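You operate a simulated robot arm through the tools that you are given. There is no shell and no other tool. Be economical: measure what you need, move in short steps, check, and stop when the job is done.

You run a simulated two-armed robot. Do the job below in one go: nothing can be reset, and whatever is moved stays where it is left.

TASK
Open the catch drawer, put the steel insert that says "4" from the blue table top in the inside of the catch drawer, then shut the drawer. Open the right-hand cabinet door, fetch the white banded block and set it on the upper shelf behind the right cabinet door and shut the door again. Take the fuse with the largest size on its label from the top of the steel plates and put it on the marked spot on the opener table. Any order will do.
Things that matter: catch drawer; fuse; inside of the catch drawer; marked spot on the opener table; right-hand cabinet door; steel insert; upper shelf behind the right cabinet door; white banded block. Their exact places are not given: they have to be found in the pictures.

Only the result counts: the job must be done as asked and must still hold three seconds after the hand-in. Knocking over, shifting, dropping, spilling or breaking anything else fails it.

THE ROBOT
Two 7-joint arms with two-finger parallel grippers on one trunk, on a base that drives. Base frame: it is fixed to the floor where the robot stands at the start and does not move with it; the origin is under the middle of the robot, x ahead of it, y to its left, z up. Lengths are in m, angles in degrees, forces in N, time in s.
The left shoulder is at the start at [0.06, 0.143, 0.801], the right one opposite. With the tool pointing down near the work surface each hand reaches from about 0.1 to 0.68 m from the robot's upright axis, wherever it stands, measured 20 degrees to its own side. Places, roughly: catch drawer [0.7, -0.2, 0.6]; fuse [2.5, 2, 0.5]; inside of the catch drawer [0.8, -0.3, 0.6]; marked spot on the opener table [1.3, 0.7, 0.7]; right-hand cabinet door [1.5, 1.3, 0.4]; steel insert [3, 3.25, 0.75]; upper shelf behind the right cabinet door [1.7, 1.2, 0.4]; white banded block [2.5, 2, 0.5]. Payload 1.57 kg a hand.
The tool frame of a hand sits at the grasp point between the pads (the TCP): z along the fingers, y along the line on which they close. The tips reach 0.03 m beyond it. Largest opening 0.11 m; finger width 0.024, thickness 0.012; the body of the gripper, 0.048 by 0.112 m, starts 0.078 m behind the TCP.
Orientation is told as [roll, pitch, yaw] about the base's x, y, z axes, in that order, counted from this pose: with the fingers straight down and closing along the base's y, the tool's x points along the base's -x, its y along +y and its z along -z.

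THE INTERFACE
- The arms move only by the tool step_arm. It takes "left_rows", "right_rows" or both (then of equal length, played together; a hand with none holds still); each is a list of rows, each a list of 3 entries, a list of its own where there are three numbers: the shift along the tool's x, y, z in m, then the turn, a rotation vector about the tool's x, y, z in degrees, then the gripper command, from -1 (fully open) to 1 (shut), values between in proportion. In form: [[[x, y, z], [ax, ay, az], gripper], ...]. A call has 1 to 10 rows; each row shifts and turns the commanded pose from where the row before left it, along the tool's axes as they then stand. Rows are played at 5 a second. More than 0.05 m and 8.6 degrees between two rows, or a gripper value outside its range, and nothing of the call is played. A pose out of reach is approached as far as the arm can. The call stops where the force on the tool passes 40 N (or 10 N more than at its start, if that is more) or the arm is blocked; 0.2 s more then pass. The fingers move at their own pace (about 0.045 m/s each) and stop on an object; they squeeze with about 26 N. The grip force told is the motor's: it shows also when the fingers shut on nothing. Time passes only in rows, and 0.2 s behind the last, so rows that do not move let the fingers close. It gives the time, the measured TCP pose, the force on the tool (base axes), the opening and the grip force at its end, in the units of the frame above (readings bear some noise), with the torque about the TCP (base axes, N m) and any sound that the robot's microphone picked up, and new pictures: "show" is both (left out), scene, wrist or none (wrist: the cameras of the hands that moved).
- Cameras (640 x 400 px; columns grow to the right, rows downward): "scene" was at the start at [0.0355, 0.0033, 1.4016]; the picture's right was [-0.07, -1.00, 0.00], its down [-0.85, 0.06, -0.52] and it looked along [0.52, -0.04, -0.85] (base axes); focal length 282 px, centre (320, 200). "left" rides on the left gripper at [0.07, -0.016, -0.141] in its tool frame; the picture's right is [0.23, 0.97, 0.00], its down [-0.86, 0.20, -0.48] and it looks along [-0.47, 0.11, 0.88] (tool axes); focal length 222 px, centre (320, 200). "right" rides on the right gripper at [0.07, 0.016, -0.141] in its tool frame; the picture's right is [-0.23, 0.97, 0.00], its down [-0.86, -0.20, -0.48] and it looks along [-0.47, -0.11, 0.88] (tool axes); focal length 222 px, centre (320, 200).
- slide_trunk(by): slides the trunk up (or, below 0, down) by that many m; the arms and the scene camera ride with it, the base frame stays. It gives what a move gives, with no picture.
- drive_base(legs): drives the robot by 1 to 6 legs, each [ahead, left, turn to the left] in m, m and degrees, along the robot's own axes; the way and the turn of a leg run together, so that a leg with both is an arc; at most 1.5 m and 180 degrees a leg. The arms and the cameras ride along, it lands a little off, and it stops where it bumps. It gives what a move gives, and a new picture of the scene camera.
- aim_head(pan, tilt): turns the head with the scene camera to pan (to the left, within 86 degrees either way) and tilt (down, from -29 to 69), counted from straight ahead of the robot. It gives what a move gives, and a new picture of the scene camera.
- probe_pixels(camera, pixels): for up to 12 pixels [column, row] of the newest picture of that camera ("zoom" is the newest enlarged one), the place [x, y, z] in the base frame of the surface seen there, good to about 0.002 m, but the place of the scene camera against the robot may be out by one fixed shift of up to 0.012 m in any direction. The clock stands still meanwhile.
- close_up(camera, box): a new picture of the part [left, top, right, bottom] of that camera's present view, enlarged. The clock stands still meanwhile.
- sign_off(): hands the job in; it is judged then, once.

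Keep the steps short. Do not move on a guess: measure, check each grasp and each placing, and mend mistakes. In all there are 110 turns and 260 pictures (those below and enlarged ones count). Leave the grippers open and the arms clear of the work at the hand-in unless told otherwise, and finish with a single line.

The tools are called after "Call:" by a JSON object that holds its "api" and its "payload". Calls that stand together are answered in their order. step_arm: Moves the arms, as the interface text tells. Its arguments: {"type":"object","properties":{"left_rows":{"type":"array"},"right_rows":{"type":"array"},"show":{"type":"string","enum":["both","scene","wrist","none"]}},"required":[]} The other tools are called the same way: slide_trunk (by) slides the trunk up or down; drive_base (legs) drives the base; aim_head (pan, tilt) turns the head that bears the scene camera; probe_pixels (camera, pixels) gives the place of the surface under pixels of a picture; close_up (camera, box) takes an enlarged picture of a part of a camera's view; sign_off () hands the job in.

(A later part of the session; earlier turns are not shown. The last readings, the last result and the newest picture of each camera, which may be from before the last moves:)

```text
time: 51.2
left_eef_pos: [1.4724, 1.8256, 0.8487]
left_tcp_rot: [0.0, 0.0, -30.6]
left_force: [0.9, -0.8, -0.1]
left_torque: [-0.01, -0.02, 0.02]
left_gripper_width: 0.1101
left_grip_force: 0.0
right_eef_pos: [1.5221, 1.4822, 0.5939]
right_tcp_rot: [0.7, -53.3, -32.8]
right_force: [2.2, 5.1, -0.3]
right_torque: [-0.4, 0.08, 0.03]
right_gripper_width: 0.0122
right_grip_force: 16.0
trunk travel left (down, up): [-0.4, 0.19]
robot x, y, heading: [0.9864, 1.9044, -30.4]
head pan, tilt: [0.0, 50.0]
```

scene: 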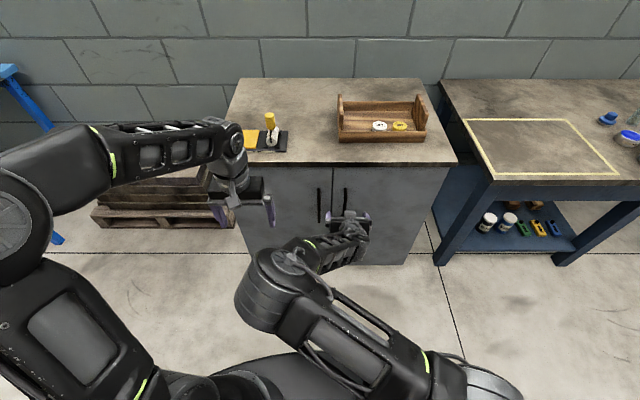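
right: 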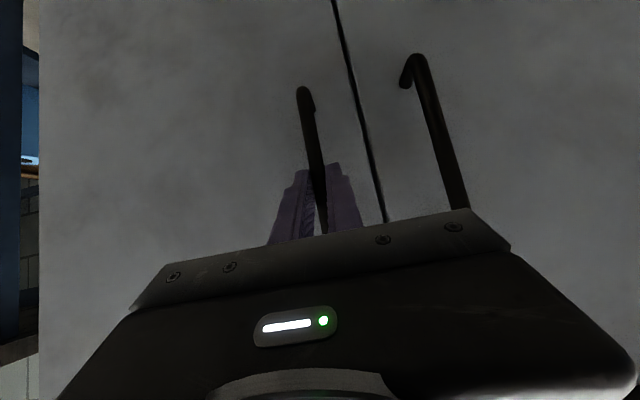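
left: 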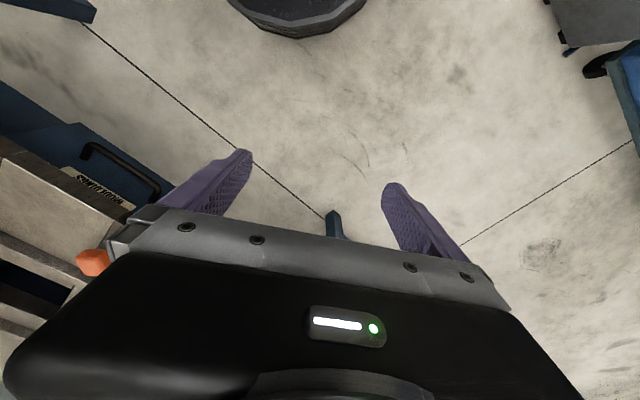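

Gripped. I swing the door along its arc (hinge near l = 1.73, radius 0.32), 6° a row.

Call:
{"api": "step_arm", "payload": {"right_rows": [[[0.0198, -0.0053, -0.0268], [-4.82, 0, -3.57], 1], [[0.0198, -0.0053, -0.0268], [-4.82, 0, -3.57], 1], [[0.0198, -0.0053, -0.0268], [-4.82, 0, -3.57], 1], [[0.0198, -0.0053, -0.0268], [-4.82, 0, -3.57], 1], [[0.0198, -0.0053, -0.0268], [-4.82, 0, -3.57], 1], [[0, 0, 0], [0, 0, 0], 1]]}}

```text
time: 52.7
left_eef_pos: [1.472, 1.8248, 0.8486]
left_tcp_rot: [0.2, 0.1, -30.7]
left_force: [1.1, -0.9, 0.5]
left_torque: [0.0, 0.02, -0.01]
left_gripper_width: 0.1099
left_grip_force: 0.1
right_eef_pos: [1.3563, 1.506, 0.5957]
right_tcp_rot: [-0.2, -53.5, -3.4]
right_force: [0.5, -4.8, -4.8]
right_torque: [0.31, 0.68, -0.15]
right_gripper_width: 0.0118
right_grip_force: 29.5
trunk travel left (down, up): [-0.4, 0.19]
robot x, y, heading: [0.9863, 1.9034, -30.3]
head pan, tilt: [0.0, 50.0]
stopped in row 6 (right hand): the force on the tool passed its limit (the readings are from after the stop); the commanded pose is now the measured one
```

scene: 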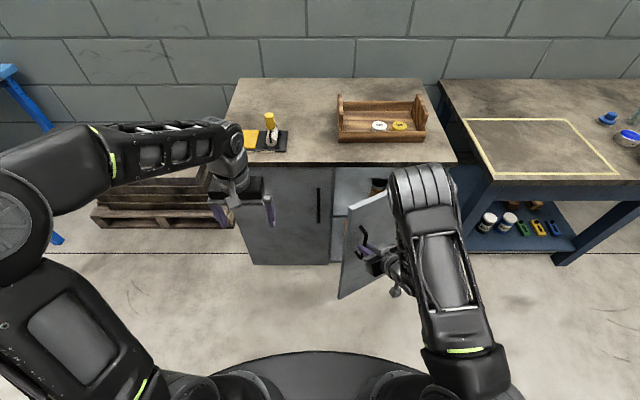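
right: 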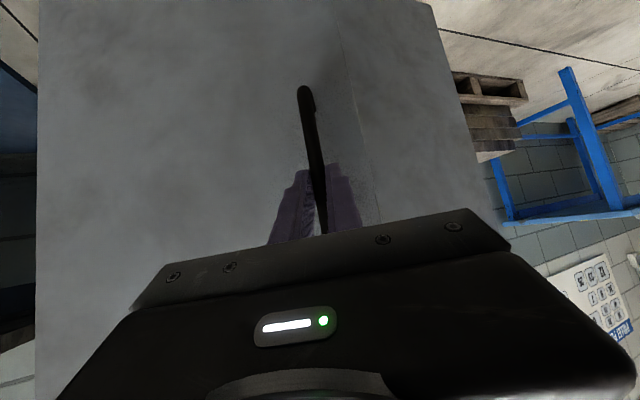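

The door follows well (30° open). I continue.

Call:
{"api": "step_arm", "payload": {"right_rows": [[[0.0198, -0.0053, -0.0268], [-4.82, 0, -3.57], 1], [[0.0198, -0.0053, -0.0268], [-4.82, 0, -3.57], 1], [[0.0198, -0.0053, -0.0268], [-4.82, 0, -3.57], 1], [[0.0198, -0.0053, -0.0268], [-4.82, 0, -3.57], 1], [[0, 0, 0], [0, 0, 0], 1]]}}

```text
time: 53.9
left_eef_pos: [1.4726, 1.823, 0.8479]
left_tcp_rot: [0.1, 0.2, -30.7]
left_force: [-0.4, -0.9, -0.8]
left_torque: [0.03, -0.02, 0.0]
left_gripper_width: 0.11
left_grip_force: 0.1
right_eef_pos: [1.2282, 1.467, 0.5953]
right_tcp_rot: [-0.9, -53.7, 20.9]
right_force: [15.6, -33.4, -2.7]
right_torque: [0.4, 0.18, -0.57]
right_gripper_width: 0.012
right_grip_force: 28.9
trunk travel left (down, up): [-0.4, 0.19]
robot x, y, heading: [0.9864, 1.9016, -30.9]
head pan, tilt: [0.0, 50.0]
```

scene: 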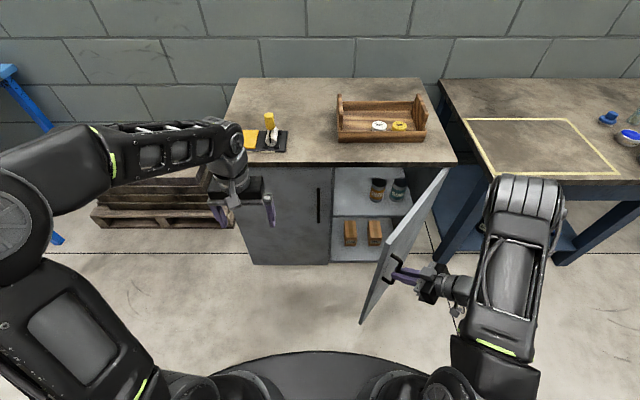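
right: 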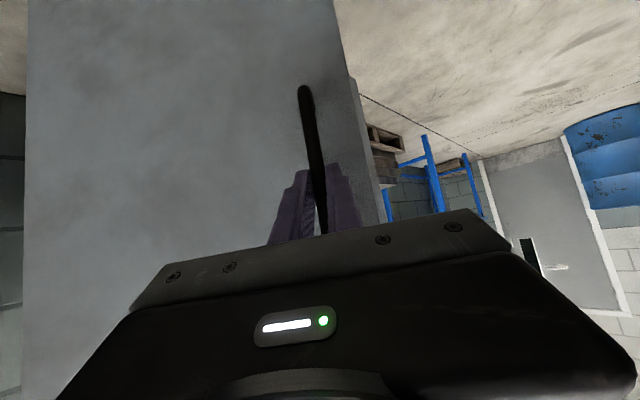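

53° open; a slight outward pull has built up. I trim inwards by 5 mm and continue.

Call:
{"api": "step_arm", "payload": {"right_rows": [[[0, -0.005, 0], [0, 0, 0], 1], [[0.0195, -0.0063, -0.0264], [-4.82, 0, -3.57], 1], [[0.0195, -0.0063, -0.0264], [-4.82, 0, -3.57], 1], [[0.0195, -0.0063, -0.0264], [-4.82, 0, -3.57], 1], [[0.0195, -0.0063, -0.0264], [-4.82, 0, -3.57], 1], [[0, 0, 0], [0, 0, 0], 1]]}}

```text
time: 55.3
left_eef_pos: [1.4713, 1.8245, 0.8491]
left_tcp_rot: [0.1, 0.1, -30.7]
left_force: [0.8, -0.2, -0.7]
left_torque: [-0.01, -0.01, 0.0]
left_gripper_width: 0.1101
left_grip_force: 0.1
right_eef_pos: [1.1259, 1.381, 0.5968]
right_tcp_rot: [0.1, -53.5, 44.6]
right_force: [-7.2, 7.0, -9.9]
right_torque: [-0.29, 0.45, 0.24]
right_gripper_width: 0.0116
right_grip_force: 29.0
trunk travel left (down, up): [-0.4, 0.19]
robot x, y, heading: [0.9865, 1.9047, -30.6]
head pan, tilt: [0.0, 50.0]
```

scene: 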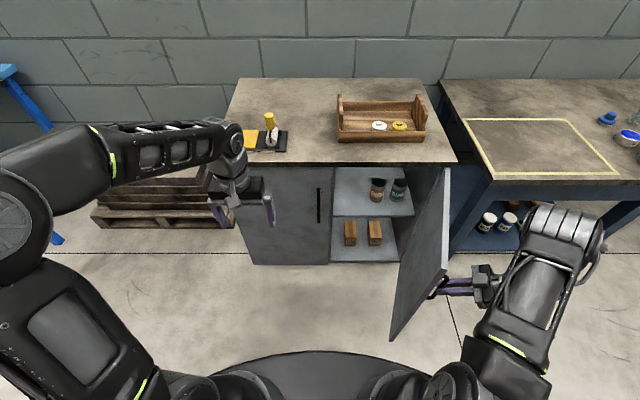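
right: 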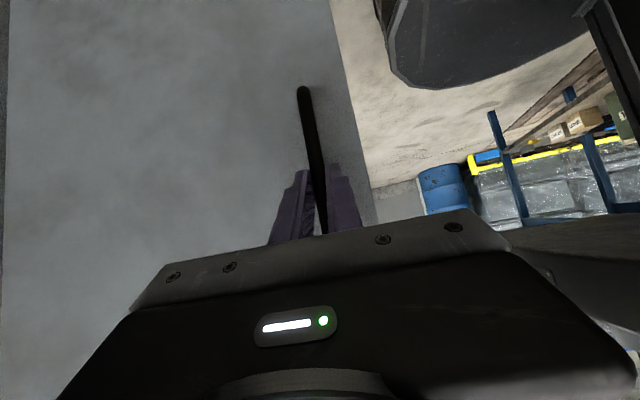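

About 78° open. Three more rows.

Call:
{"api": "step_arm", "payload": {"right_rows": [[[0.0195, -0.0055, -0.0264], [-4.82, 0, -3.57], 1], [[0.0195, -0.0055, -0.0264], [-4.82, 0, -3.57], 1], [[0.0195, -0.0055, -0.0264], [-4.82, 0, -3.57], 1], [[0, 0, 0], [0, 0, 0], -1], [[0, 0, 0], [0, 0, 0], -1], [[0, 0, 0], [0, 0, 0], -1], [[0, 0, -0.04], [0, 0, 0], -1], [[0, 0, -0.04], [0, 0, 0], -1], [[0, 0, -0.02], [0, 0, 0], -1]]}}

```text
time: 57.3
left_eef_pos: [1.4724, 1.8254, 0.85]
left_tcp_rot: [0.0, 0.0, -30.7]
left_force: [-0.9, -0.2, -0.7]
left_torque: [0.0, -0.02, 0.01]
left_gripper_width: 0.1099
left_grip_force: 0.0
right_eef_pos: [1.066, 1.3599, 0.631]
right_tcp_rot: [-0.6, -53.0, 62.9]
right_force: [0.2, -0.2, 0.2]
right_torque: [0.01, -0.01, 0.02]
right_gripper_width: 0.1099
right_grip_force: 0.0
right hand out of reach, approached as far as the arm can: row 2, 3, 7, 8, 9
trunk travel left (down, up): [-0.4, 0.19]
robot x, y, heading: [0.9848, 1.9042, -30.7]
head pan, tilt: [0.0, 50.0]
```

scene: 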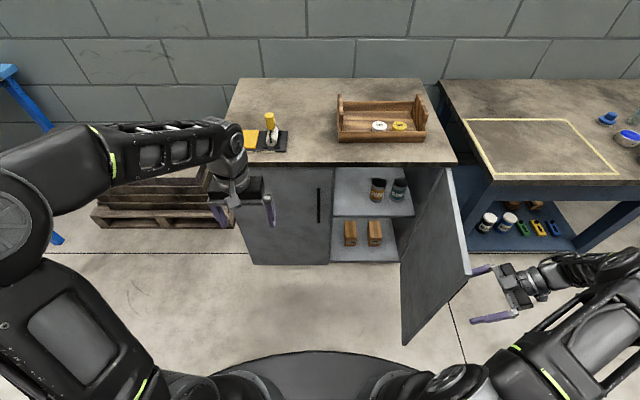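
right: 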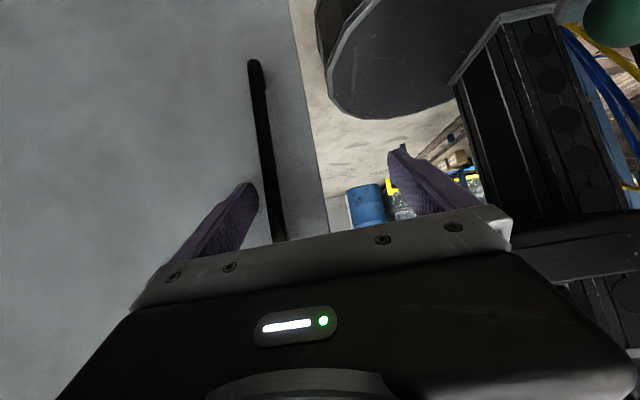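

The door is about 90° open. I measure the shelf interior, then lift the trunk to slip the hand off the bar upwards.

Call:
{"api": "close_up", "payload": {"camera": "scene", "box": [310, 155, 470, 275]}}

Call:
{"api": "probe_pixels", "payload": {"camera": "scene", "pixels": [[345, 208], [370, 212], [405, 210], [350, 185], [378, 190], [378, 200], [398, 200], [350, 232], [375, 232], [440, 175], [400, 330], [365, 172]]}}

Call:
{"api": "slide_trunk", "payload": {"by": 0.15}}

```text
3.33 times, centred on (390, 215) of scene
```

zoom: 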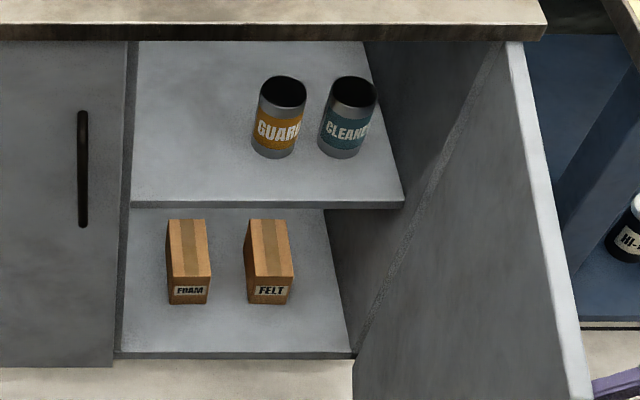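

```text
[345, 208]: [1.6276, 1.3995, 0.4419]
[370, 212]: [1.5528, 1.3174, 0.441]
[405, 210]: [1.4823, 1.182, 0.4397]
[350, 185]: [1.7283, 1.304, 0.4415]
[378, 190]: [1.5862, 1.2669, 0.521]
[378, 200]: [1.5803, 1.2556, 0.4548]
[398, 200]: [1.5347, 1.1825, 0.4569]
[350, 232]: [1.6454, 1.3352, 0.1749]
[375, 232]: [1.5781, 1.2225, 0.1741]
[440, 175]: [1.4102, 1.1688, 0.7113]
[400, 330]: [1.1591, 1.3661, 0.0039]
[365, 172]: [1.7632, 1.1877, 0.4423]
```

```text
time: 59.1
left_eef_pos: [1.4721, 1.8255, 0.9987]
left_tcp_rot: [0.0, 0.1, -30.7]
left_force: [0.1, -0.5, 0.7]
left_torque: [0.0, 0.0, -0.01]
left_gripper_width: 0.1103
left_grip_force: 0.1
right_eef_pos: [1.0659, 1.3598, 0.7811]
right_tcp_rot: [-0.7, -53.0, 62.9]
right_force: [-0.2, -0.2, -0.4]
right_torque: [-0.03, 0.0, 0.01]
right_gripper_width: 0.1103
right_grip_force: 0.0
trunk travel left (down, up): [-0.55, 0.04]
robot x, y, heading: [0.9858, 1.9049, -30.5]
head pan, tilt: [0.0, 50.0]
```

Shelf surface is at z≈0.44, with free room left of the two cans. Now I lift the right hand and turn it back to face ahead.

Call:
{"api": "step_arm", "payload": {"right_rows": [[[-0.04, 0, -0.03], [0, 0, 0], -1], [[-0.04, 0, -0.03], [0, 0, 0], -1], [[0, 0, 0], [6.4, 0, 4.8], -1], [[0, 0, 0], [6.4, 0, 4.8], -1], [[0, 0, 0], [6.4, 0, 4.8], -1], [[0, 0, 0], [6.4, 0, 4.8], -1], [[0, 0, 0], [6.4, 0, 4.8], -1], [[0, 0, 0], [6.4, 0, 4.8], -1], [[0, 0, 0], [6.4, 0, 4.8], -1], [[0, 0, 0], [6.4, 0, 4.8], -1]], "show": "none"}}

Call:
{"api": "aim_head", "payload": {"pan": 40, "tilt": 40}}

```text
time: 61.3
left_eef_pos: [1.4724, 1.8249, 0.9997]
left_tcp_rot: [0.1, 0.2, -30.8]
left_force: [0.4, -0.3, 0.1]
left_torque: [-0.01, 0.03, -0.02]
left_gripper_width: 0.11
left_grip_force: 0.0
right_eef_pos: [1.0748, 1.3893, 0.8661]
right_tcp_rot: [-0.3, -53.3, -1.3]
right_force: [0.0, -0.5, 0.7]
right_torque: [0.01, 0.0, 0.01]
right_gripper_width: 0.1098
right_grip_force: 0.0
right hand out of reach, approached as far as the arm can: row 1, 2
trunk travel left (down, up): [-0.55, 0.04]
robot x, y, heading: [0.9871, 1.9031, -30.9]
head pan, tilt: [0.0, 50.0]
```

```text
time: 62.3
left_eef_pos: [1.471, 1.8253, 1.0001]
left_tcp_rot: [0.1, 0.1, -30.7]
left_force: [0.1, 0.8, -0.4]
left_torque: [-0.01, 0.05, 0.0]
left_gripper_width: 0.1099
left_grip_force: 0.0
right_eef_pos: [1.0746, 1.3879, 0.8658]
right_tcp_rot: [-0.4, -53.4, -1.2]
right_force: [-0.4, 0.2, -0.5]
right_torque: [0.01, 0.01, 0.01]
right_gripper_width: 0.1098
right_grip_force: 0.0
trunk travel left (down, up): [-0.55, 0.04]
robot x, y, heading: [0.9856, 1.905, -30.8]
head pan, tilt: [40.0, 40.0]
```

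scene: 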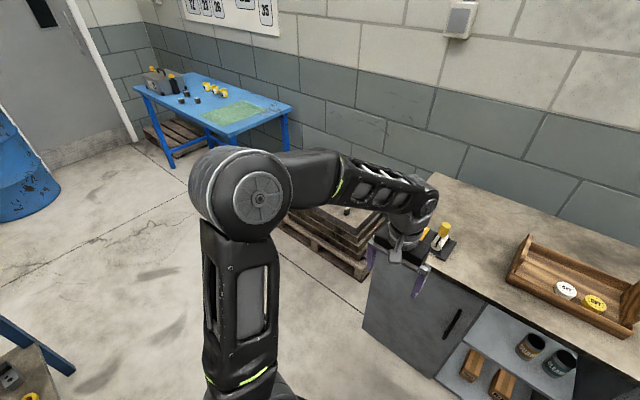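

I probe the bench edge, pallet and blue table before driving on.

Call:
{"api": "probe_pixels", "payload": {"camera": "scene", "pixels": [[72, 374], [10, 325], [350, 275], [290, 225], [345, 215], [340, 245], [375, 300], [290, 105], [240, 130], [140, 88], [205, 95], [170, 165]]}}

```text
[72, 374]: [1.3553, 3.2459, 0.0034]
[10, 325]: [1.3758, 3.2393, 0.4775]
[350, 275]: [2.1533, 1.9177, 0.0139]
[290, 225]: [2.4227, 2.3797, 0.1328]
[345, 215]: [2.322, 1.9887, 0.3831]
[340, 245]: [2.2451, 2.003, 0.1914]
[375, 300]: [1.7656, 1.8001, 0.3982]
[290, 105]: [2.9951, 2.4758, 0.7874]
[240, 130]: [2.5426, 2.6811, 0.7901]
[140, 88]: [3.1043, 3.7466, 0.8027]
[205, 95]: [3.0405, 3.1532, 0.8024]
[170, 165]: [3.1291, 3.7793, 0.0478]
```

Clear path: left 0.85 m along the aisle, then ahead to the plates.

Call:
{"api": "drive_base", "payload": {"legs": [[0.03, 0.1, 0], [0, 0.76, 0], [0.46, 0, 0]]}}

Call:
{"api": "aim_head", "payload": {"pan": 0, "tilt": 50}}

```text
time: 69.5
left_eef_pos: [2.3228, 2.3133, 0.9988]
left_tcp_rot: [0.0, 0.2, -30.2]
left_force: [-1.0, -0.5, -0.7]
left_torque: [0.03, 0.04, 0.03]
left_gripper_width: 0.1102
left_grip_force: 0.2
right_eef_pos: [1.9275, 1.8739, 0.8672]
right_tcp_rot: [-0.3, -53.4, -0.7]
right_force: [-0.2, 0.1, -0.5]
right_torque: [-0.01, 0.01, -0.01]
right_gripper_width: 0.1102
right_grip_force: 0.1
trunk travel left (down, up): [-0.55, 0.04]
robot x, y, heading: [1.8393, 2.3889, -30.6]
head pan, tilt: [40.0, 40.0]
```

scene: 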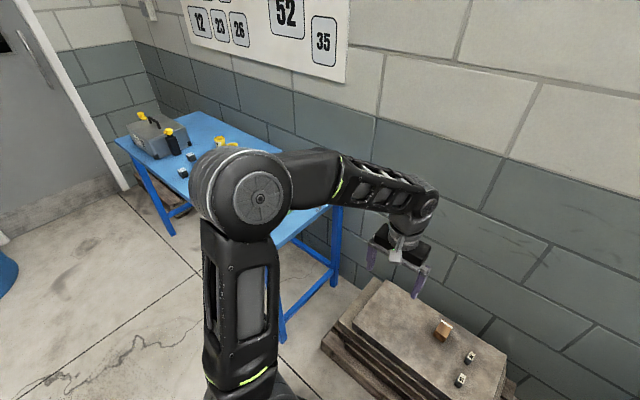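

```text
time: 70.6
left_eef_pos: [2.3223, 2.3125, 0.999]
left_tcp_rot: [0.0, 0.0, -30.2]
left_force: [0.7, 0.3, 0.4]
left_torque: [0.03, -0.01, -0.02]
left_gripper_width: 0.11
left_grip_force: 0.2
right_eef_pos: [1.9282, 1.8744, 0.8673]
right_tcp_rot: [-0.3, -53.4, -0.8]
right_force: [0.4, -0.7, -0.5]
right_torque: [0.01, -0.03, 0.02]
right_gripper_width: 0.11
right_grip_force: 0.0
trunk travel left (down, up): [-0.55, 0.04]
robot x, y, heading: [1.8364, 2.3855, -30.3]
head pan, tilt: [0.0, 50.0]
```

scene: 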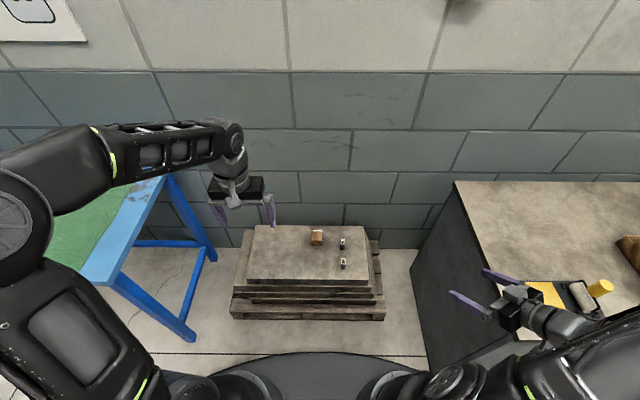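

I see the plates with a box and two small parts near (317,237), (342,244), (343,264). Close-up.

Call:
{"api": "close_up", "payload": {"camera": "scene", "box": [280, 215, 380, 278]}}

Call:
{"api": "probe_pixels", "payload": {"camera": "scene", "pixels": [[317, 233], [317, 241], [342, 241], [343, 262], [330, 250], [250, 228], [362, 228], [370, 284], [248, 279]]}}

```text
6.35 times, centred on (330, 246) of scene
```

zoom: 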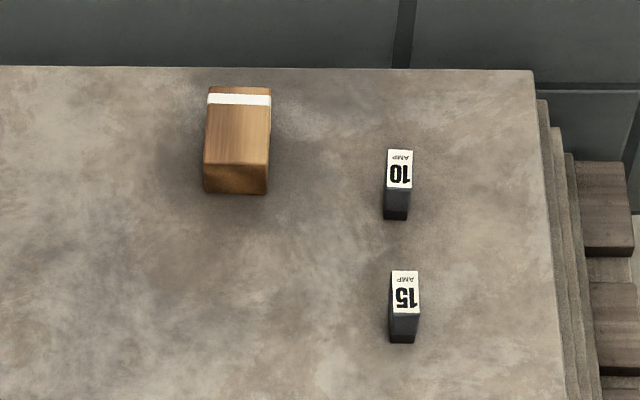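

```text
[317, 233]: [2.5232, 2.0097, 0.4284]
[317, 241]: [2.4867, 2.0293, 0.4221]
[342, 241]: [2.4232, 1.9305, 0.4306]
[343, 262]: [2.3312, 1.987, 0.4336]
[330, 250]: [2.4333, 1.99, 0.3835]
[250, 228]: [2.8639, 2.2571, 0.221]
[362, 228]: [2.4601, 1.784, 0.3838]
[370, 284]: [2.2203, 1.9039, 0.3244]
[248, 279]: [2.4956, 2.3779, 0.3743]
```

Two fuses show: 10 AMP and 15 AMP, so 15 it is. The banded block is at (2.505,2.02). I measure dimensions, and bring the right hand away from the cabinet to the front of the robot.

Call:
{"api": "probe_pixels", "payload": {"camera": "zoom", "pixels": [[212, 95], [268, 95], [206, 160], [268, 160], [206, 190], [264, 190], [393, 275], [418, 275], [394, 310], [418, 310], [392, 338], [414, 340]]}}

Call:
{"api": "step_arm", "payload": {"right_rows": [[[0, 0, 0], [5.95, 0, 4.4], -1], [[0, 0, 0], [5.95, 0, 4.4], -1], [[0, 0, 0], [5.95, 0, 4.4], -1], [[0, 0, 0], [5.95, 0, 4.4], -1], [[-0.0149, 0.042, 0.0201], [0, 0, 0], -1], [[-0.0149, 0.042, 0.0201], [0, 0, 0], -1], [[-0.0149, 0.042, 0.0201], [0, 0, 0], -1], [[-0.0149, 0.042, 0.0201], [0, 0, 0], -1], [[-0.0149, 0.042, 0.0201], [0, 0, 0], -1], [[-0.0149, 0.042, 0.0201], [0, 0, 0], -1]], "show": "none"}}

Call:
{"api": "drive_base", "payload": {"legs": [[0.12, 0, 0]]}}

```text
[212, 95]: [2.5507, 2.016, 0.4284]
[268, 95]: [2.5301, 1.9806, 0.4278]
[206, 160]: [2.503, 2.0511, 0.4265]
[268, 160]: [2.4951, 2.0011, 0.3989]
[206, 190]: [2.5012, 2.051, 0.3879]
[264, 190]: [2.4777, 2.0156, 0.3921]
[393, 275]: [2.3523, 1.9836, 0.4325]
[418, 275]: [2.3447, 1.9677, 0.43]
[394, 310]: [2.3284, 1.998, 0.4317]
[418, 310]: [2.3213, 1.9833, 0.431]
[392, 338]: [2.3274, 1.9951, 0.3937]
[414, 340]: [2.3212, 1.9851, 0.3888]
```

```text
time: 72.8
left_eef_pos: [2.3227, 2.3129, 0.998]
left_tcp_rot: [0.1, 0.1, -30.2]
left_force: [0.4, -0.1, -0.5]
left_torque: [0.01, 0.01, 0.04]
left_gripper_width: 0.11
left_grip_force: 0.0
right_eef_pos: [2.1893, 1.9573, 0.8388]
right_tcp_rot: [-0.4, -53.5, -30.1]
right_force: [0.3, 0.1, -0.1]
right_torque: [-0.01, 0.0, -0.01]
right_gripper_width: 0.1099
right_grip_force: 0.2
right hand out of reach, approached as far as the arm can: row 4, 5, 6, 7
trunk travel left (down, up): [-0.55, 0.04]
robot x, y, heading: [1.8336, 2.3878, -30.3]
head pan, tilt: [0.0, 50.0]
```

```text
time: 74.0
left_eef_pos: [2.4247, 2.2547, 0.9986]
left_tcp_rot: [0.1, 0.2, -30.1]
left_force: [-0.3, 0.8, -0.2]
left_torque: [-0.04, 0.0, -0.03]
left_gripper_width: 0.1102
left_grip_force: 0.1
right_eef_pos: [2.2902, 1.897, 0.8373]
right_tcp_rot: [-0.3, -53.6, -30.4]
right_force: [-0.3, -0.6, -0.8]
right_torque: [0.02, 0.0, 0.01]
right_gripper_width: 0.11
right_grip_force: 0.0
trunk travel left (down, up): [-0.55, 0.04]
robot x, y, heading: [1.9425, 2.3246, -30.0]
head pan, tilt: [0.0, 50.0]
```

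scene: 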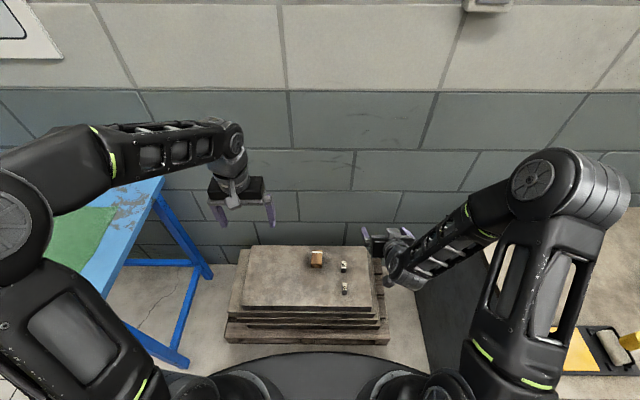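

Fuse at about (2.336,1.983), 17×28 mm, top z 0.431; block 41×60×45 mm. Before lowering the trunk I check the right elbow's height over the cabinet.

Call:
{"api": "probe_pixels", "payload": {"camera": "scene", "pixels": [[535, 185], [600, 200], [625, 235], [560, 250], [520, 320], [440, 240], [600, 320], [200, 190]]}}

```text
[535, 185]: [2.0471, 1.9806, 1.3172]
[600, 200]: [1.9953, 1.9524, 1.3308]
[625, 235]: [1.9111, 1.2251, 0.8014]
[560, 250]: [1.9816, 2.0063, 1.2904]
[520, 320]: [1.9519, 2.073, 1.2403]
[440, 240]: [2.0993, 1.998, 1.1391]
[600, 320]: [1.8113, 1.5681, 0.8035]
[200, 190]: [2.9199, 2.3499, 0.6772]
```

The right elbow is high and clear. I move the right hand back and outward, and the left hand over the fuse, at height.

Call:
{"api": "step_arm", "payload": {"right_rows": [[[0.018, -0.028, -0.024], [0, 0, 0], -1], [[0.018, -0.028, -0.024], [0, 0, 0], -1], [[0.018, -0.028, -0.024], [0, 0, 0], -1], [[0.018, -0.028, -0.024], [0, 0, 0], -1], [[0, 0, 0], [0, 0, 0], -1], [[0, 0, 0], [0, 0, 0], -1], [[0, 0, 0], [0, 0, 0], -1], [[0, 0, 0], [0, 0, 0], -1], [[0, 0, 0], [0, 0, 0], -1]], "left_rows": [[[0, 0, 0], [0, 0, 0], -1], [[0, 0, 0], [0, 0, 0], -1], [[-0.009, -0.04, 0], [0, 0, 0], -1], [[-0.009, -0.04, 0], [0, 0, 0], -1], [[-0.009, -0.04, 0], [0, 0, 0], -1], [[-0.009, -0.04, 0], [0, 0, 0], -1], [[-0.009, -0.04, 0], [0, 0, 0], -1], [[-0.009, -0.04, 0], [0, 0, 0], -1], [[-0.008, -0.039, 0], [0, 0, 0], -1]], "show": "none"}}

Call:
{"api": "slide_trunk", "payload": {"by": -0.25}}

Call:
{"api": "aim_head", "payload": {"pan": 0, "tilt": 55}}

```text
time: 76.0
left_eef_pos: [2.3362, 1.9807, 0.9983]
left_tcp_rot: [0.0, 0.0, -30.0]
left_force: [0.3, -0.1, -0.8]
left_torque: [0.01, -0.02, 0.0]
left_gripper_width: 0.1099
left_grip_force: 0.0
right_eef_pos: [2.1514, 1.8378, 0.8156]
right_tcp_rot: [-0.1, -53.4, -30.4]
right_force: [-0.9, -0.6, -0.3]
right_torque: [-0.01, 0.0, 0.03]
right_gripper_width: 0.1101
right_grip_force: 0.0
right hand out of reach, approached as far as the arm can: row 2, 3, 4
trunk travel left (down, up): [-0.55, 0.04]
robot x, y, heading: [1.9388, 2.3276, -30.2]
head pan, tilt: [0.0, 50.0]
```

```text
time: 78.6
left_eef_pos: [2.3359, 1.9811, 0.7481]
left_tcp_rot: [0.0, 0.1, -30.1]
left_force: [0.7, 0.0, 0.7]
left_torque: [-0.02, 0.02, 0.0]
left_gripper_width: 0.11
left_grip_force: 0.1
right_eef_pos: [2.1523, 1.8369, 0.5667]
right_tcp_rot: [-0.3, -53.5, -30.3]
right_force: [0.7, 0.1, -0.3]
right_torque: [0.02, 0.01, -0.04]
right_gripper_width: 0.11
right_grip_force: 0.2
trunk travel left (down, up): [-0.3, 0.29]
robot x, y, heading: [1.9392, 2.3266, -30.4]
head pan, tilt: [0.0, 50.0]
```

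```text
time: 79.2
left_eef_pos: [2.3372, 1.9812, 0.7493]
left_tcp_rot: [0.0, 0.1, -30.1]
left_force: [-0.8, -0.6, 0.4]
left_torque: [-0.02, 0.01, -0.01]
left_gripper_width: 0.1102
left_grip_force: 0.0
right_eef_pos: [2.1517, 1.8378, 0.5671]
right_tcp_rot: [-0.3, -53.5, -30.3]
right_force: [0.3, 0.8, -0.7]
right_torque: [0.01, 0.0, 0.02]
right_gripper_width: 0.1101
right_grip_force: 0.0
trunk travel left (down, up): [-0.3, 0.29]
robot x, y, heading: [1.9368, 2.3296, -30.3]
head pan, tilt: [0.0, 55.0]
```

scene: 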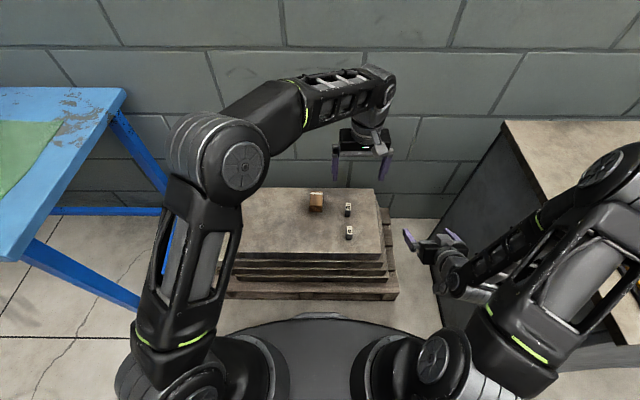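

The left hand is above the fuse. I lower 0.2 m and check with the wrist camera.

Call:
{"api": "step_arm", "payload": {"left_rows": [[[0, 0, 0.045], [0, 0, 0], -1], [[0, 0, 0.045], [0, 0, 0], -1], [[0, 0, 0.045], [0, 0, 0], -1], [[0, 0, 0.045], [0, 0, 0], -1], [[0, 0, 0.03], [0, 0, 0], -1], [[0, 0, 0], [0, 0, 0], -1]], "show": "wrist"}}

```text
time: 80.6
left_eef_pos: [2.3379, 1.9832, 0.5383]
left_tcp_rot: [0.0, 0.0, -30.1]
left_force: [0.0, 0.7, 0.9]
left_torque: [-0.01, -0.02, -0.03]
left_gripper_width: 0.1102
left_grip_force: 0.0
right_eef_pos: [2.1522, 1.8381, 0.5653]
right_tcp_rot: [-0.3, -53.6, -30.3]
right_force: [-0.5, -0.4, -0.5]
right_torque: [0.02, 0.0, -0.03]
right_gripper_width: 0.11
right_grip_force: 0.1
trunk travel left (down, up): [-0.3, 0.29]
robot x, y, heading: [1.9377, 2.3285, -30.0]
head pan, tilt: [0.0, 55.0]
```

left: 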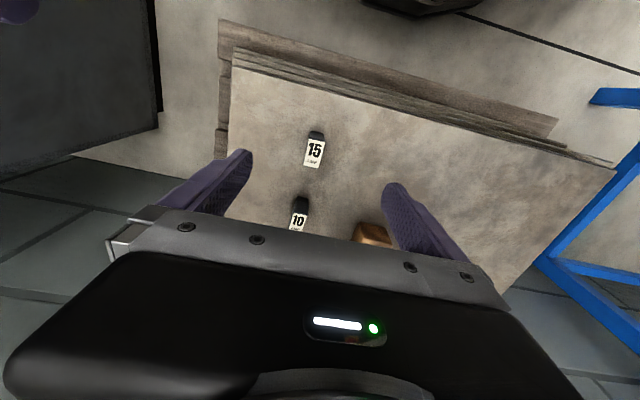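

Both labels read 10 and 15. I probe the 15 fuse with this camera.

Call:
{"api": "probe_pixels", "payload": {"camera": "left", "pixels": [[315, 142], [310, 140], [322, 145], [311, 163], [317, 134], [314, 152], [298, 222], [370, 232]]}}

```text
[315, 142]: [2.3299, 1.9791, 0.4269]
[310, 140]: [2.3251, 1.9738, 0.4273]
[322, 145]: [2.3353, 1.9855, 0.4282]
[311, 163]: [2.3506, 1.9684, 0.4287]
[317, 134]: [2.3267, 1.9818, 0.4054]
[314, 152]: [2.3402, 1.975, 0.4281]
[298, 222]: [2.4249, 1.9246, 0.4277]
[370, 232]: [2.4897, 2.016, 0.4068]
```

Fuse centre (2.340,1.975), top 0.428. I correct by a few mm, descend to z 0.42 and close.

Call:
{"api": "step_arm", "payload": {"left_rows": [[[-0.003, -0.006, 0.04], [0, 0, 0], -1], [[0, 0, 0.04], [0, 0, 0], -1], [[0, 0, 0.036], [0, 0, 0], -1], [[0, 0, 0], [0, 0, 0], 1], [[0, 0, 0], [0, 0, 0], 1], [[0, 0, 0], [0, 0, 0], 1], [[0, 0, 0], [0, 0, 0], 1], [[0, 0, 0], [0, 0, 0], 1], [[0, 0, 0], [0, 0, 0], 1], [[0, 0, 0], [0, 0, 0], 1]], "show": "wrist"}}

```text
time: 82.8
left_eef_pos: [2.3353, 1.9776, 0.4232]
left_tcp_rot: [0.0, 0.0, -30.1]
left_force: [0.2, 0.4, -0.6]
left_torque: [-0.01, -0.04, -0.01]
left_gripper_width: 0.0191
left_grip_force: 26.1
right_eef_pos: [2.1523, 1.8375, 0.5662]
right_tcp_rot: [-0.3, -53.4, -30.4]
right_force: [0.6, 0.2, 0.4]
right_torque: [0.02, -0.01, 0.0]
right_gripper_width: 0.1101
right_grip_force: 0.0
trunk travel left (down, up): [-0.3, 0.29]
robot x, y, heading: [1.9398, 2.3262, -30.1]
head pan, tilt: [0.0, 55.0]
```

left: 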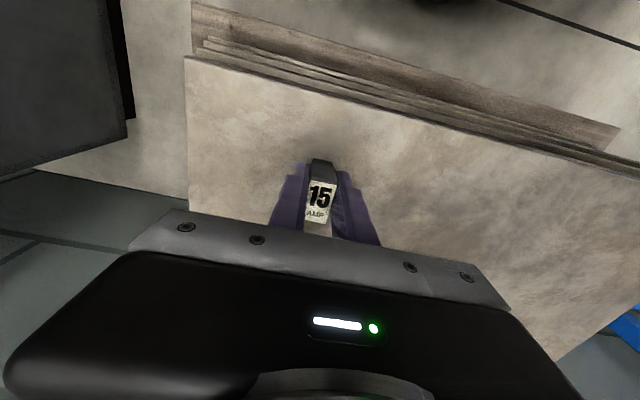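

The 15 A fuse is held. I lift and swing the left hand to its own side.

Call:
{"api": "step_arm", "payload": {"left_rows": [[[0, 0, -0.04], [0, 0, 0], 1], [[0, 0, -0.045], [0, 0, 0], 1], [[0, 0, -0.045], [0, 0, 0], 1], [[0, 0, -0.045], [0, 0, 0], 1], [[0, 0, -0.045], [0, 0, 0], 1], [[0.015, 0.045, 0], [0, 0, 0], 1], [[0.015, 0.045, 0], [0, 0, 0], 1], [[0.015, 0.045, 0], [0, 0, 0], 1], [[0.015, 0.045, 0], [0, 0, 0], 1], [[0.015, 0.045, 0], [0, 0, 0], 1]], "show": "both"}}

```text
time: 85.0
left_eef_pos: [2.383, 2.2063, 0.6441]
left_tcp_rot: [0.1, 0.0, -30.2]
left_force: [-0.6, 0.1, -0.5]
left_torque: [0.02, 0.01, 0.0]
left_gripper_width: 0.0194
left_grip_force: 25.9
right_eef_pos: [2.1517, 1.8376, 0.5659]
right_tcp_rot: [-0.3, -53.5, -30.3]
right_force: [-0.9, -0.5, -0.3]
right_torque: [0.01, 0.01, 0.02]
right_gripper_width: 0.1102
right_grip_force: 0.1
trunk travel left (down, up): [-0.3, 0.29]
robot x, y, heading: [1.939, 2.3287, -30.1]
head pan, tilt: [0.0, 55.0]
```

scene: 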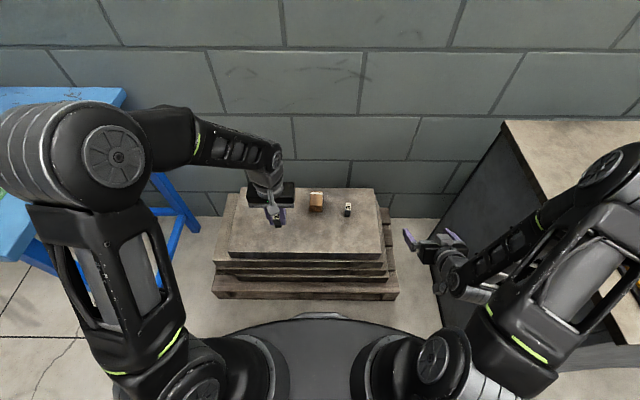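
left: 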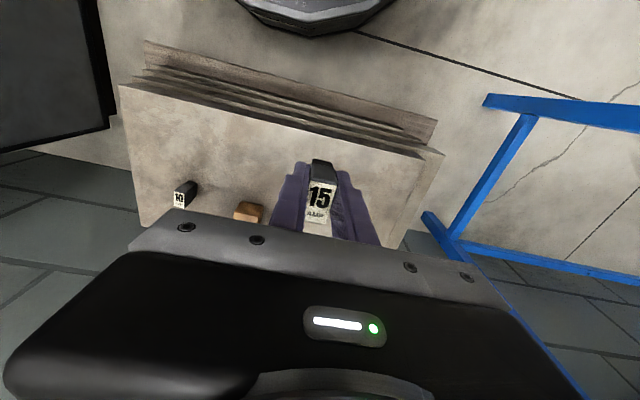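

Next the block. I move the left hand further left and up, and the right hand in front of the block.

Call:
{"api": "step_arm", "payload": {"left_rows": [[[0, 0.04, -0.025], [0, 0, 0], 1], [[0, 0.04, -0.025], [0, 0, 0], 1], [[0, 0.04, -0.025], [0, 0, 0], 1], [[0, 0.04, -0.025], [0, 0, 0], 1], [[0, 0, 0], [0, 0, 0], 1], [[0, 0, 0], [0, 0, 0], 1], [[0, 0, 0], [0, 0, 0], 1], [[0, 0, 0], [0, 0, 0], 1], [[0, 0, 0], [0, 0, 0], 1], [[0, 0, 0], [0, 0, 0], 1]], "right_rows": [[[0, 0, 0], [0, 0, 0], -1], [[-0.0089, 0.042, 0.0121], [0, 0, 0], -1], [[-0.0089, 0.042, 0.0121], [0, 0, 0], -1], [[-0.0089, 0.042, 0.0121], [0, 0, 0], -1], [[-0.0089, 0.042, 0.0121], [0, 0, 0], -1], [[-0.0089, 0.042, 0.0121], [0, 0, 0], -1], [[-0.0089, 0.042, 0.0121], [0, 0, 0], -1], [[-0.0089, 0.042, 0.0121], [0, 0, 0], -1], [[-0.0089, 0.042, 0.0121], [0, 0, 0], -1], [[0, 0, 0], [0, 0, 0], -1]], "show": "both"}}

```text
time: 87.2
left_eef_pos: [2.4637, 2.3456, 0.7428]
left_tcp_rot: [-0.1, 0.1, -30.1]
left_force: [0.0, 0.3, -0.9]
left_torque: [0.01, -0.02, -0.01]
left_gripper_width: 0.0193
left_grip_force: 26.5
right_eef_pos: [2.4272, 2.0637, 0.5629]
right_tcp_rot: [-0.3, -53.5, -30.2]
right_force: [1.2, -0.3, 0.0]
right_torque: [-0.04, 0.03, 0.01]
right_gripper_width: 0.1103
right_grip_force: 0.0
right hand out of reach, approached as far as the arm can: row 2
trunk travel left (down, up): [-0.3, 0.29]
robot x, y, heading: [1.9408, 2.3269, -30.0]
head pan, tilt: [0.0, 55.0]
```

scene: 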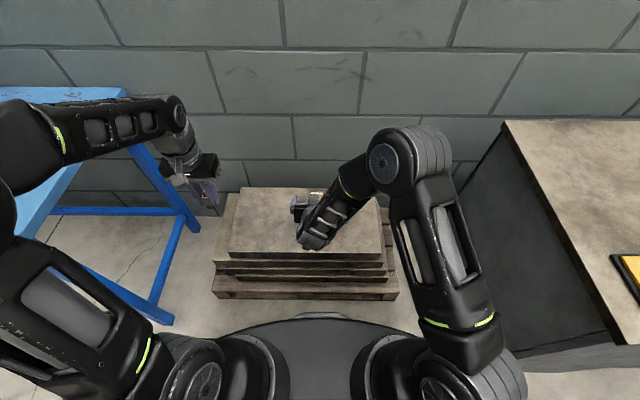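
right: 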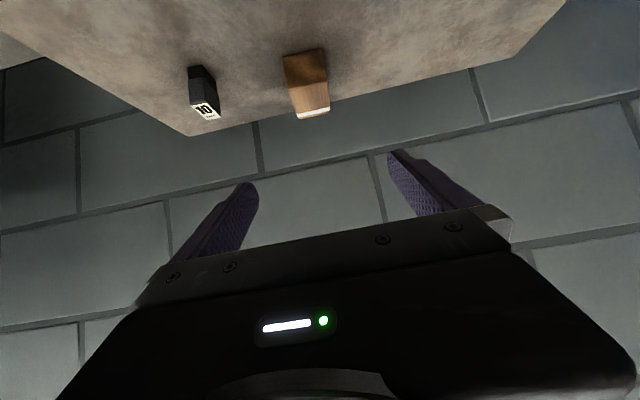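
left: 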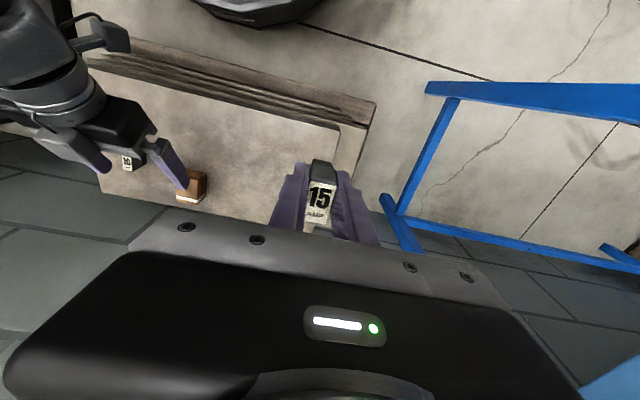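

Both wrist cameras see the block. I probe it with the right camera.

Call:
{"api": "probe_pixels", "payload": {"camera": "right", "pixels": [[285, 56], [324, 50], [290, 82], [328, 76], [295, 114], [328, 110], [302, 70], [310, 100], [205, 108], [240, 100]]}}

```text
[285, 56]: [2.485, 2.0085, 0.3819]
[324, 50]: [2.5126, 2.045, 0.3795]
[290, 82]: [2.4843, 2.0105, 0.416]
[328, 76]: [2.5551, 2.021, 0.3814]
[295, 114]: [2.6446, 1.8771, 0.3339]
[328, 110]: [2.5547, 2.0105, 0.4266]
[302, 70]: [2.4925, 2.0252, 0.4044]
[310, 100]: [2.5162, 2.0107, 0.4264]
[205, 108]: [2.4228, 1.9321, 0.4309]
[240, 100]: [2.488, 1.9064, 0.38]
```

Block spans n 1.107–1.168, centred in line with the hand. I go down to straddle it and close.

Call:
{"api": "step_arm", "payload": {"right_rows": [[[0.0151, 0.0006, 0.042], [0, 0, 0], -1], [[0.0151, 0.0006, 0.042], [0, 0, 0], -1], [[0.0151, 0.0006, 0.042], [0, 0, 0], -1], [[0.0151, 0.0006, 0.042], [0, 0, 0], -1], [[0, 0, 0], [0, 0, 0], -1], [[0, 0, 0], [0, 0, 0], 1], [[0, 0, 0], [0, 0, 0], 1], [[0, 0, 0], [0, 0, 0], 1], [[0, 0, 0], [0, 0, 0], 1], [[0, 0, 0], [0, 0, 0], 1]], "show": "wrist"}}

```text
time: 89.4
left_eef_pos: [2.4627, 2.3444, 0.744]
left_tcp_rot: [-0.1, 0.1, -30.1]
left_force: [-0.5, 0.1, -1.0]
left_torque: [-0.02, 0.01, 0.01]
left_gripper_width: 0.0192
left_grip_force: 25.9
right_eef_pos: [2.5158, 2.0149, 0.4127]
right_tcp_rot: [-0.3, -53.5, -30.4]
right_force: [0.1, -0.9, -0.6]
right_torque: [-0.01, -0.03, -0.03]
right_gripper_width: 0.0475
right_grip_force: 25.6
trunk travel left (down, up): [-0.3, 0.29]
robot x, y, heading: [1.938, 2.3245, -30.2]
head pan, tilt: [0.0, 55.0]
```

right: 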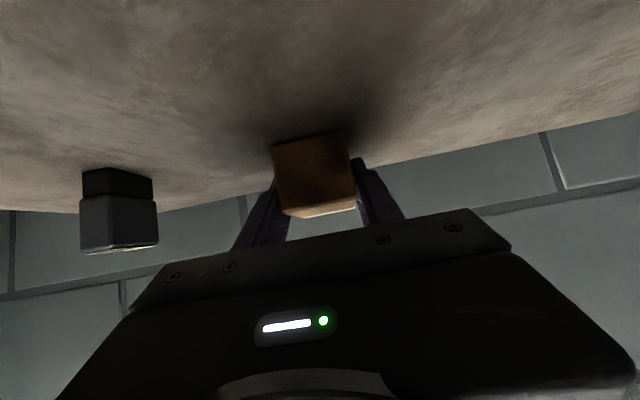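

Block is held (0.0475 m). I lift, draw back, then reverse and drive to the cabinet.

Call:
{"api": "step_arm", "payload": {"right_rows": [[[-0.0322, 0, -0.0238], [0, 0, 0], 1], [[-0.0322, 0, -0.0238], [0, 0, 0], 1], [[-0.0322, 0, -0.0238], [0, 0, 0], 1], [[-0.0322, 0, -0.0238], [0, 0, 0], 1], [[-0.0322, 0, -0.0238], [0, 0, 0], 1], [[0.0238, -0.015, -0.0322], [0, 0, 0], 1], [[0.0238, -0.015, -0.0322], [0, 0, 0], 1], [[0.0238, -0.015, -0.0322], [0, 0, 0], 1], [[0.0238, -0.015, -0.0322], [0, 0, 0], 1]], "show": "none"}}

Call:
{"api": "drive_base", "payload": {"legs": [[-0.57, 0, 0]]}}

```text
time: 91.4
left_eef_pos: [2.4639, 2.3436, 0.7437]
left_tcp_rot: [0.0, 0.1, -30.1]
left_force: [0.0, 0.2, -0.5]
left_torque: [0.01, -0.03, 0.03]
left_gripper_width: 0.0192
left_grip_force: 26.4
right_eef_pos: [2.3467, 2.0416, 0.6144]
right_tcp_rot: [-0.3, -53.5, -30.4]
right_force: [0.5, 0.0, -0.4]
right_torque: [-0.02, -0.02, 0.0]
right_gripper_width: 0.0478
right_grip_force: 26.5
trunk travel left (down, up): [-0.3, 0.29]
robot x, y, heading: [1.9386, 2.3294, -30.2]
head pan, tilt: [0.0, 55.0]
```

```text
time: 94.7
left_eef_pos: [1.9682, 2.6346, 0.7433]
left_tcp_rot: [0.0, 0.1, -29.5]
left_force: [-0.7, -1.2, 0.1]
left_torque: [0.01, -0.03, -0.01]
left_gripper_width: 0.0192
left_grip_force: 26.5
right_eef_pos: [1.8558, 2.3295, 0.6131]
right_tcp_rot: [-0.4, -53.6, -29.6]
right_force: [0.9, -0.2, -0.7]
right_torque: [-0.02, 0.01, 0.02]
right_gripper_width: 0.0477
right_grip_force: 26.3
trunk travel left (down, up): [-0.3, 0.29]
robot x, y, heading: [1.4444, 2.611, -29.5]
head pan, tilt: [0.0, 55.0]
```

scene: 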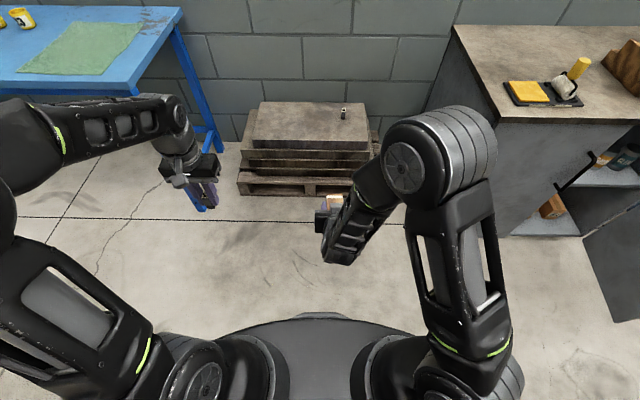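

Held items fine. I turn 1° and drive 0.87 m right to the cabinet.

Call:
{"api": "drive_base", "payload": {"legs": [[0, 0, -1.2], [0, -0.87, 0]]}}

Call:
{"api": "aim_head", "payload": {"pan": -15, "tilt": 50}}

```text
time: 99.7
left_eef_pos: [1.5263, 1.874, 0.7426]
left_tcp_rot: [0.0, 0.2, -30.0]
left_force: [-0.6, -0.2, -0.6]
left_torque: [-0.02, -0.03, -0.01]
left_gripper_width: 0.0193
left_grip_force: 25.8
right_eef_pos: [1.4104, 1.5717, 0.6139]
right_tcp_rot: [-0.3, -53.5, -30.2]
right_force: [-0.3, -0.7, -1.3]
right_torque: [0.02, 0.02, -0.01]
right_gripper_width: 0.0477
right_grip_force: 25.4
trunk travel left (down, up): [-0.3, 0.29]
robot x, y, heading: [1.0022, 1.8577, -30.1]
head pan, tilt: [0.0, 55.0]
```

scene: 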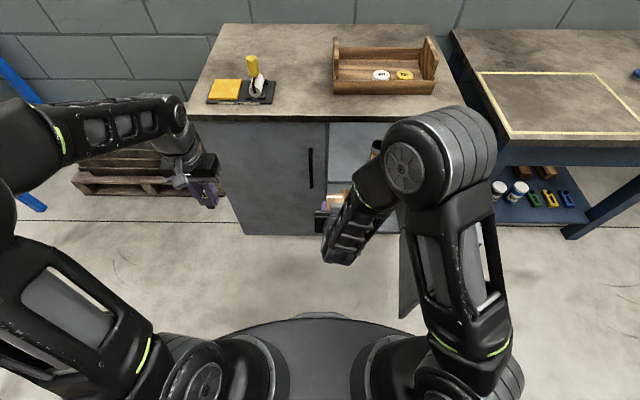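

```text
time: 100.4
left_eef_pos: [1.5272, 1.8736, 0.7431]
left_tcp_rot: [0.0, 0.1, -30.1]
left_force: [-0.4, 0.6, 0.6]
left_torque: [0.01, -0.03, 0.02]
left_gripper_width: 0.0194
left_grip_force: 26.2
right_eef_pos: [1.41, 1.5714, 0.6141]
right_tcp_rot: [-0.3, -53.5, -30.1]
right_force: [-0.6, 0.8, -0.4]
right_torque: [0.01, -0.01, 0.01]
right_gripper_width: 0.0477
right_grip_force: 25.9
trunk travel left (down, up): [-0.3, 0.29]
robot x, y, heading: [0.9993, 1.8555, -29.8]
head pan, tilt: [-15.0, 50.0]
```

scene: 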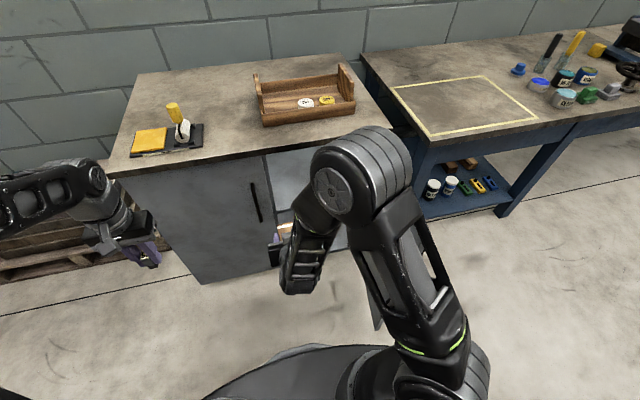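

I check how the right forearm lies before reaching in.

Call:
{"api": "probe_pixels", "payload": {"camera": "scene", "pixels": [[335, 190], [375, 150], [310, 230], [298, 275], [275, 250], [285, 230], [400, 240]]}}

Call:
{"api": "close_up", "payload": {"camera": "right", "box": [0, 0, 640, 400]}}

```text
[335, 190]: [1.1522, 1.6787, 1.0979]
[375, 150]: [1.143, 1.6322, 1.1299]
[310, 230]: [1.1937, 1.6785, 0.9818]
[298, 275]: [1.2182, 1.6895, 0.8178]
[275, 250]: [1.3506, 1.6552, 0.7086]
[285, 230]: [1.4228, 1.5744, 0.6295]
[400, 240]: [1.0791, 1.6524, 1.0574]
```

```text
1.00 times, centred on (320, 200) of right
```

zoom: 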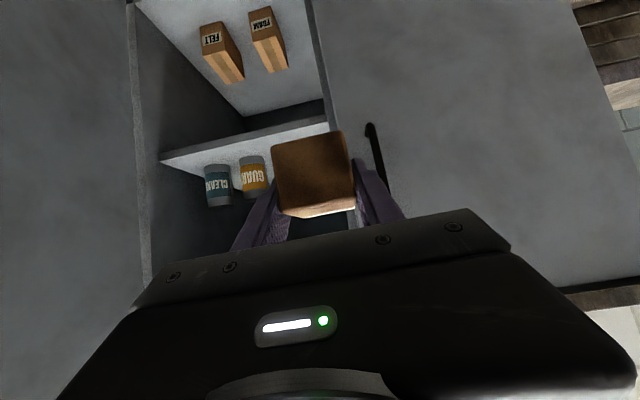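

The forearm stands well behind the hand, so I can reach in with the arm. I move right 0.08, down 0.114, then start in.

Call:
{"api": "step_arm", "payload": {"right_rows": [[[0.0306, -0.0267, 0.0226], [0, 0, 0], 1], [[0.0306, -0.0267, 0.0226], [0, 0, 0], 1], [[0.0306, -0.0267, 0.0226], [0, 0, 0], 1], [[-0.0238, 0, 0.0322], [0, 0, 0], 1], [[-0.0238, 0, 0.0322], [0, 0, 0], 1], [[-0.0238, 0, 0.0322], [0, 0, 0], 1], [[-0.0238, 0, 0.0322], [0, 0, 0], 1], [[0, 0, 0], [0, 0, 0], 1]], "show": "both"}}

```text
time: 102.2
left_eef_pos: [1.5252, 1.8735, 0.7425]
left_tcp_rot: [0.0, 0.0, -30.0]
left_force: [-0.1, 0.4, 0.3]
left_torque: [0.0, 0.0, -0.02]
left_gripper_width: 0.0194
left_grip_force: 25.4
right_eef_pos: [1.5086, 1.4206, 0.5005]
right_tcp_rot: [-0.4, -53.5, -30.2]
right_force: [0.0, -0.6, -1.5]
right_torque: [-0.01, -0.01, 0.01]
right_gripper_width: 0.0475
right_grip_force: 26.0
trunk travel left (down, up): [-0.3, 0.29]
robot x, y, heading: [1.0022, 1.8552, -29.9]
head pan, tilt: [-15.0, 50.0]
```

scene: 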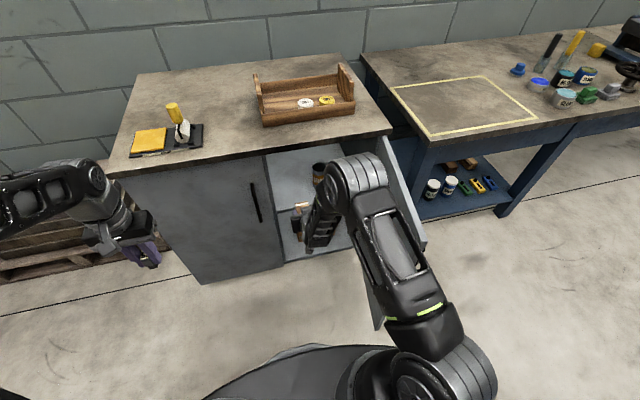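
right: 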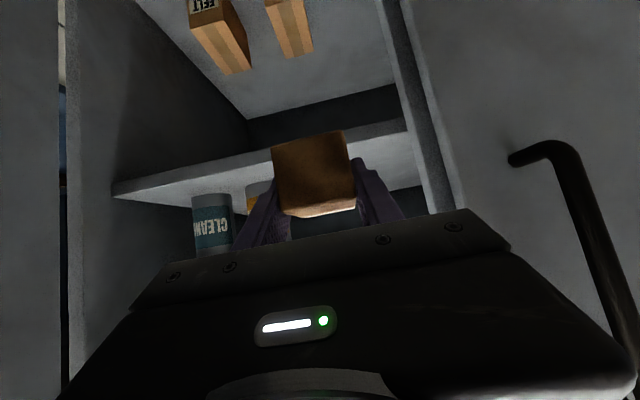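

I probe the shelf edge, cans and partition from the wrist camera.

Call:
{"api": "probe_pixels", "payload": {"camera": "right", "pixels": [[150, 180], [240, 155], [385, 126], [115, 188], [208, 215], [230, 240], [252, 200], [250, 190], [405, 90], [440, 180], [270, 190]]}}

```text
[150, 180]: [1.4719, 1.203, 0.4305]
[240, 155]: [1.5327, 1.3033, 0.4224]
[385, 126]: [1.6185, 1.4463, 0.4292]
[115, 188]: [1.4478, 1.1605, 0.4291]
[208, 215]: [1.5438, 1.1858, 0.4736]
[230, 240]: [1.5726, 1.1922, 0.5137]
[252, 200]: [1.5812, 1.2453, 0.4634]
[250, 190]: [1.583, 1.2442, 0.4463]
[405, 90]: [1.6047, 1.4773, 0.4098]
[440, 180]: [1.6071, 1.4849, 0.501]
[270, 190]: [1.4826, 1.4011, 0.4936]
```

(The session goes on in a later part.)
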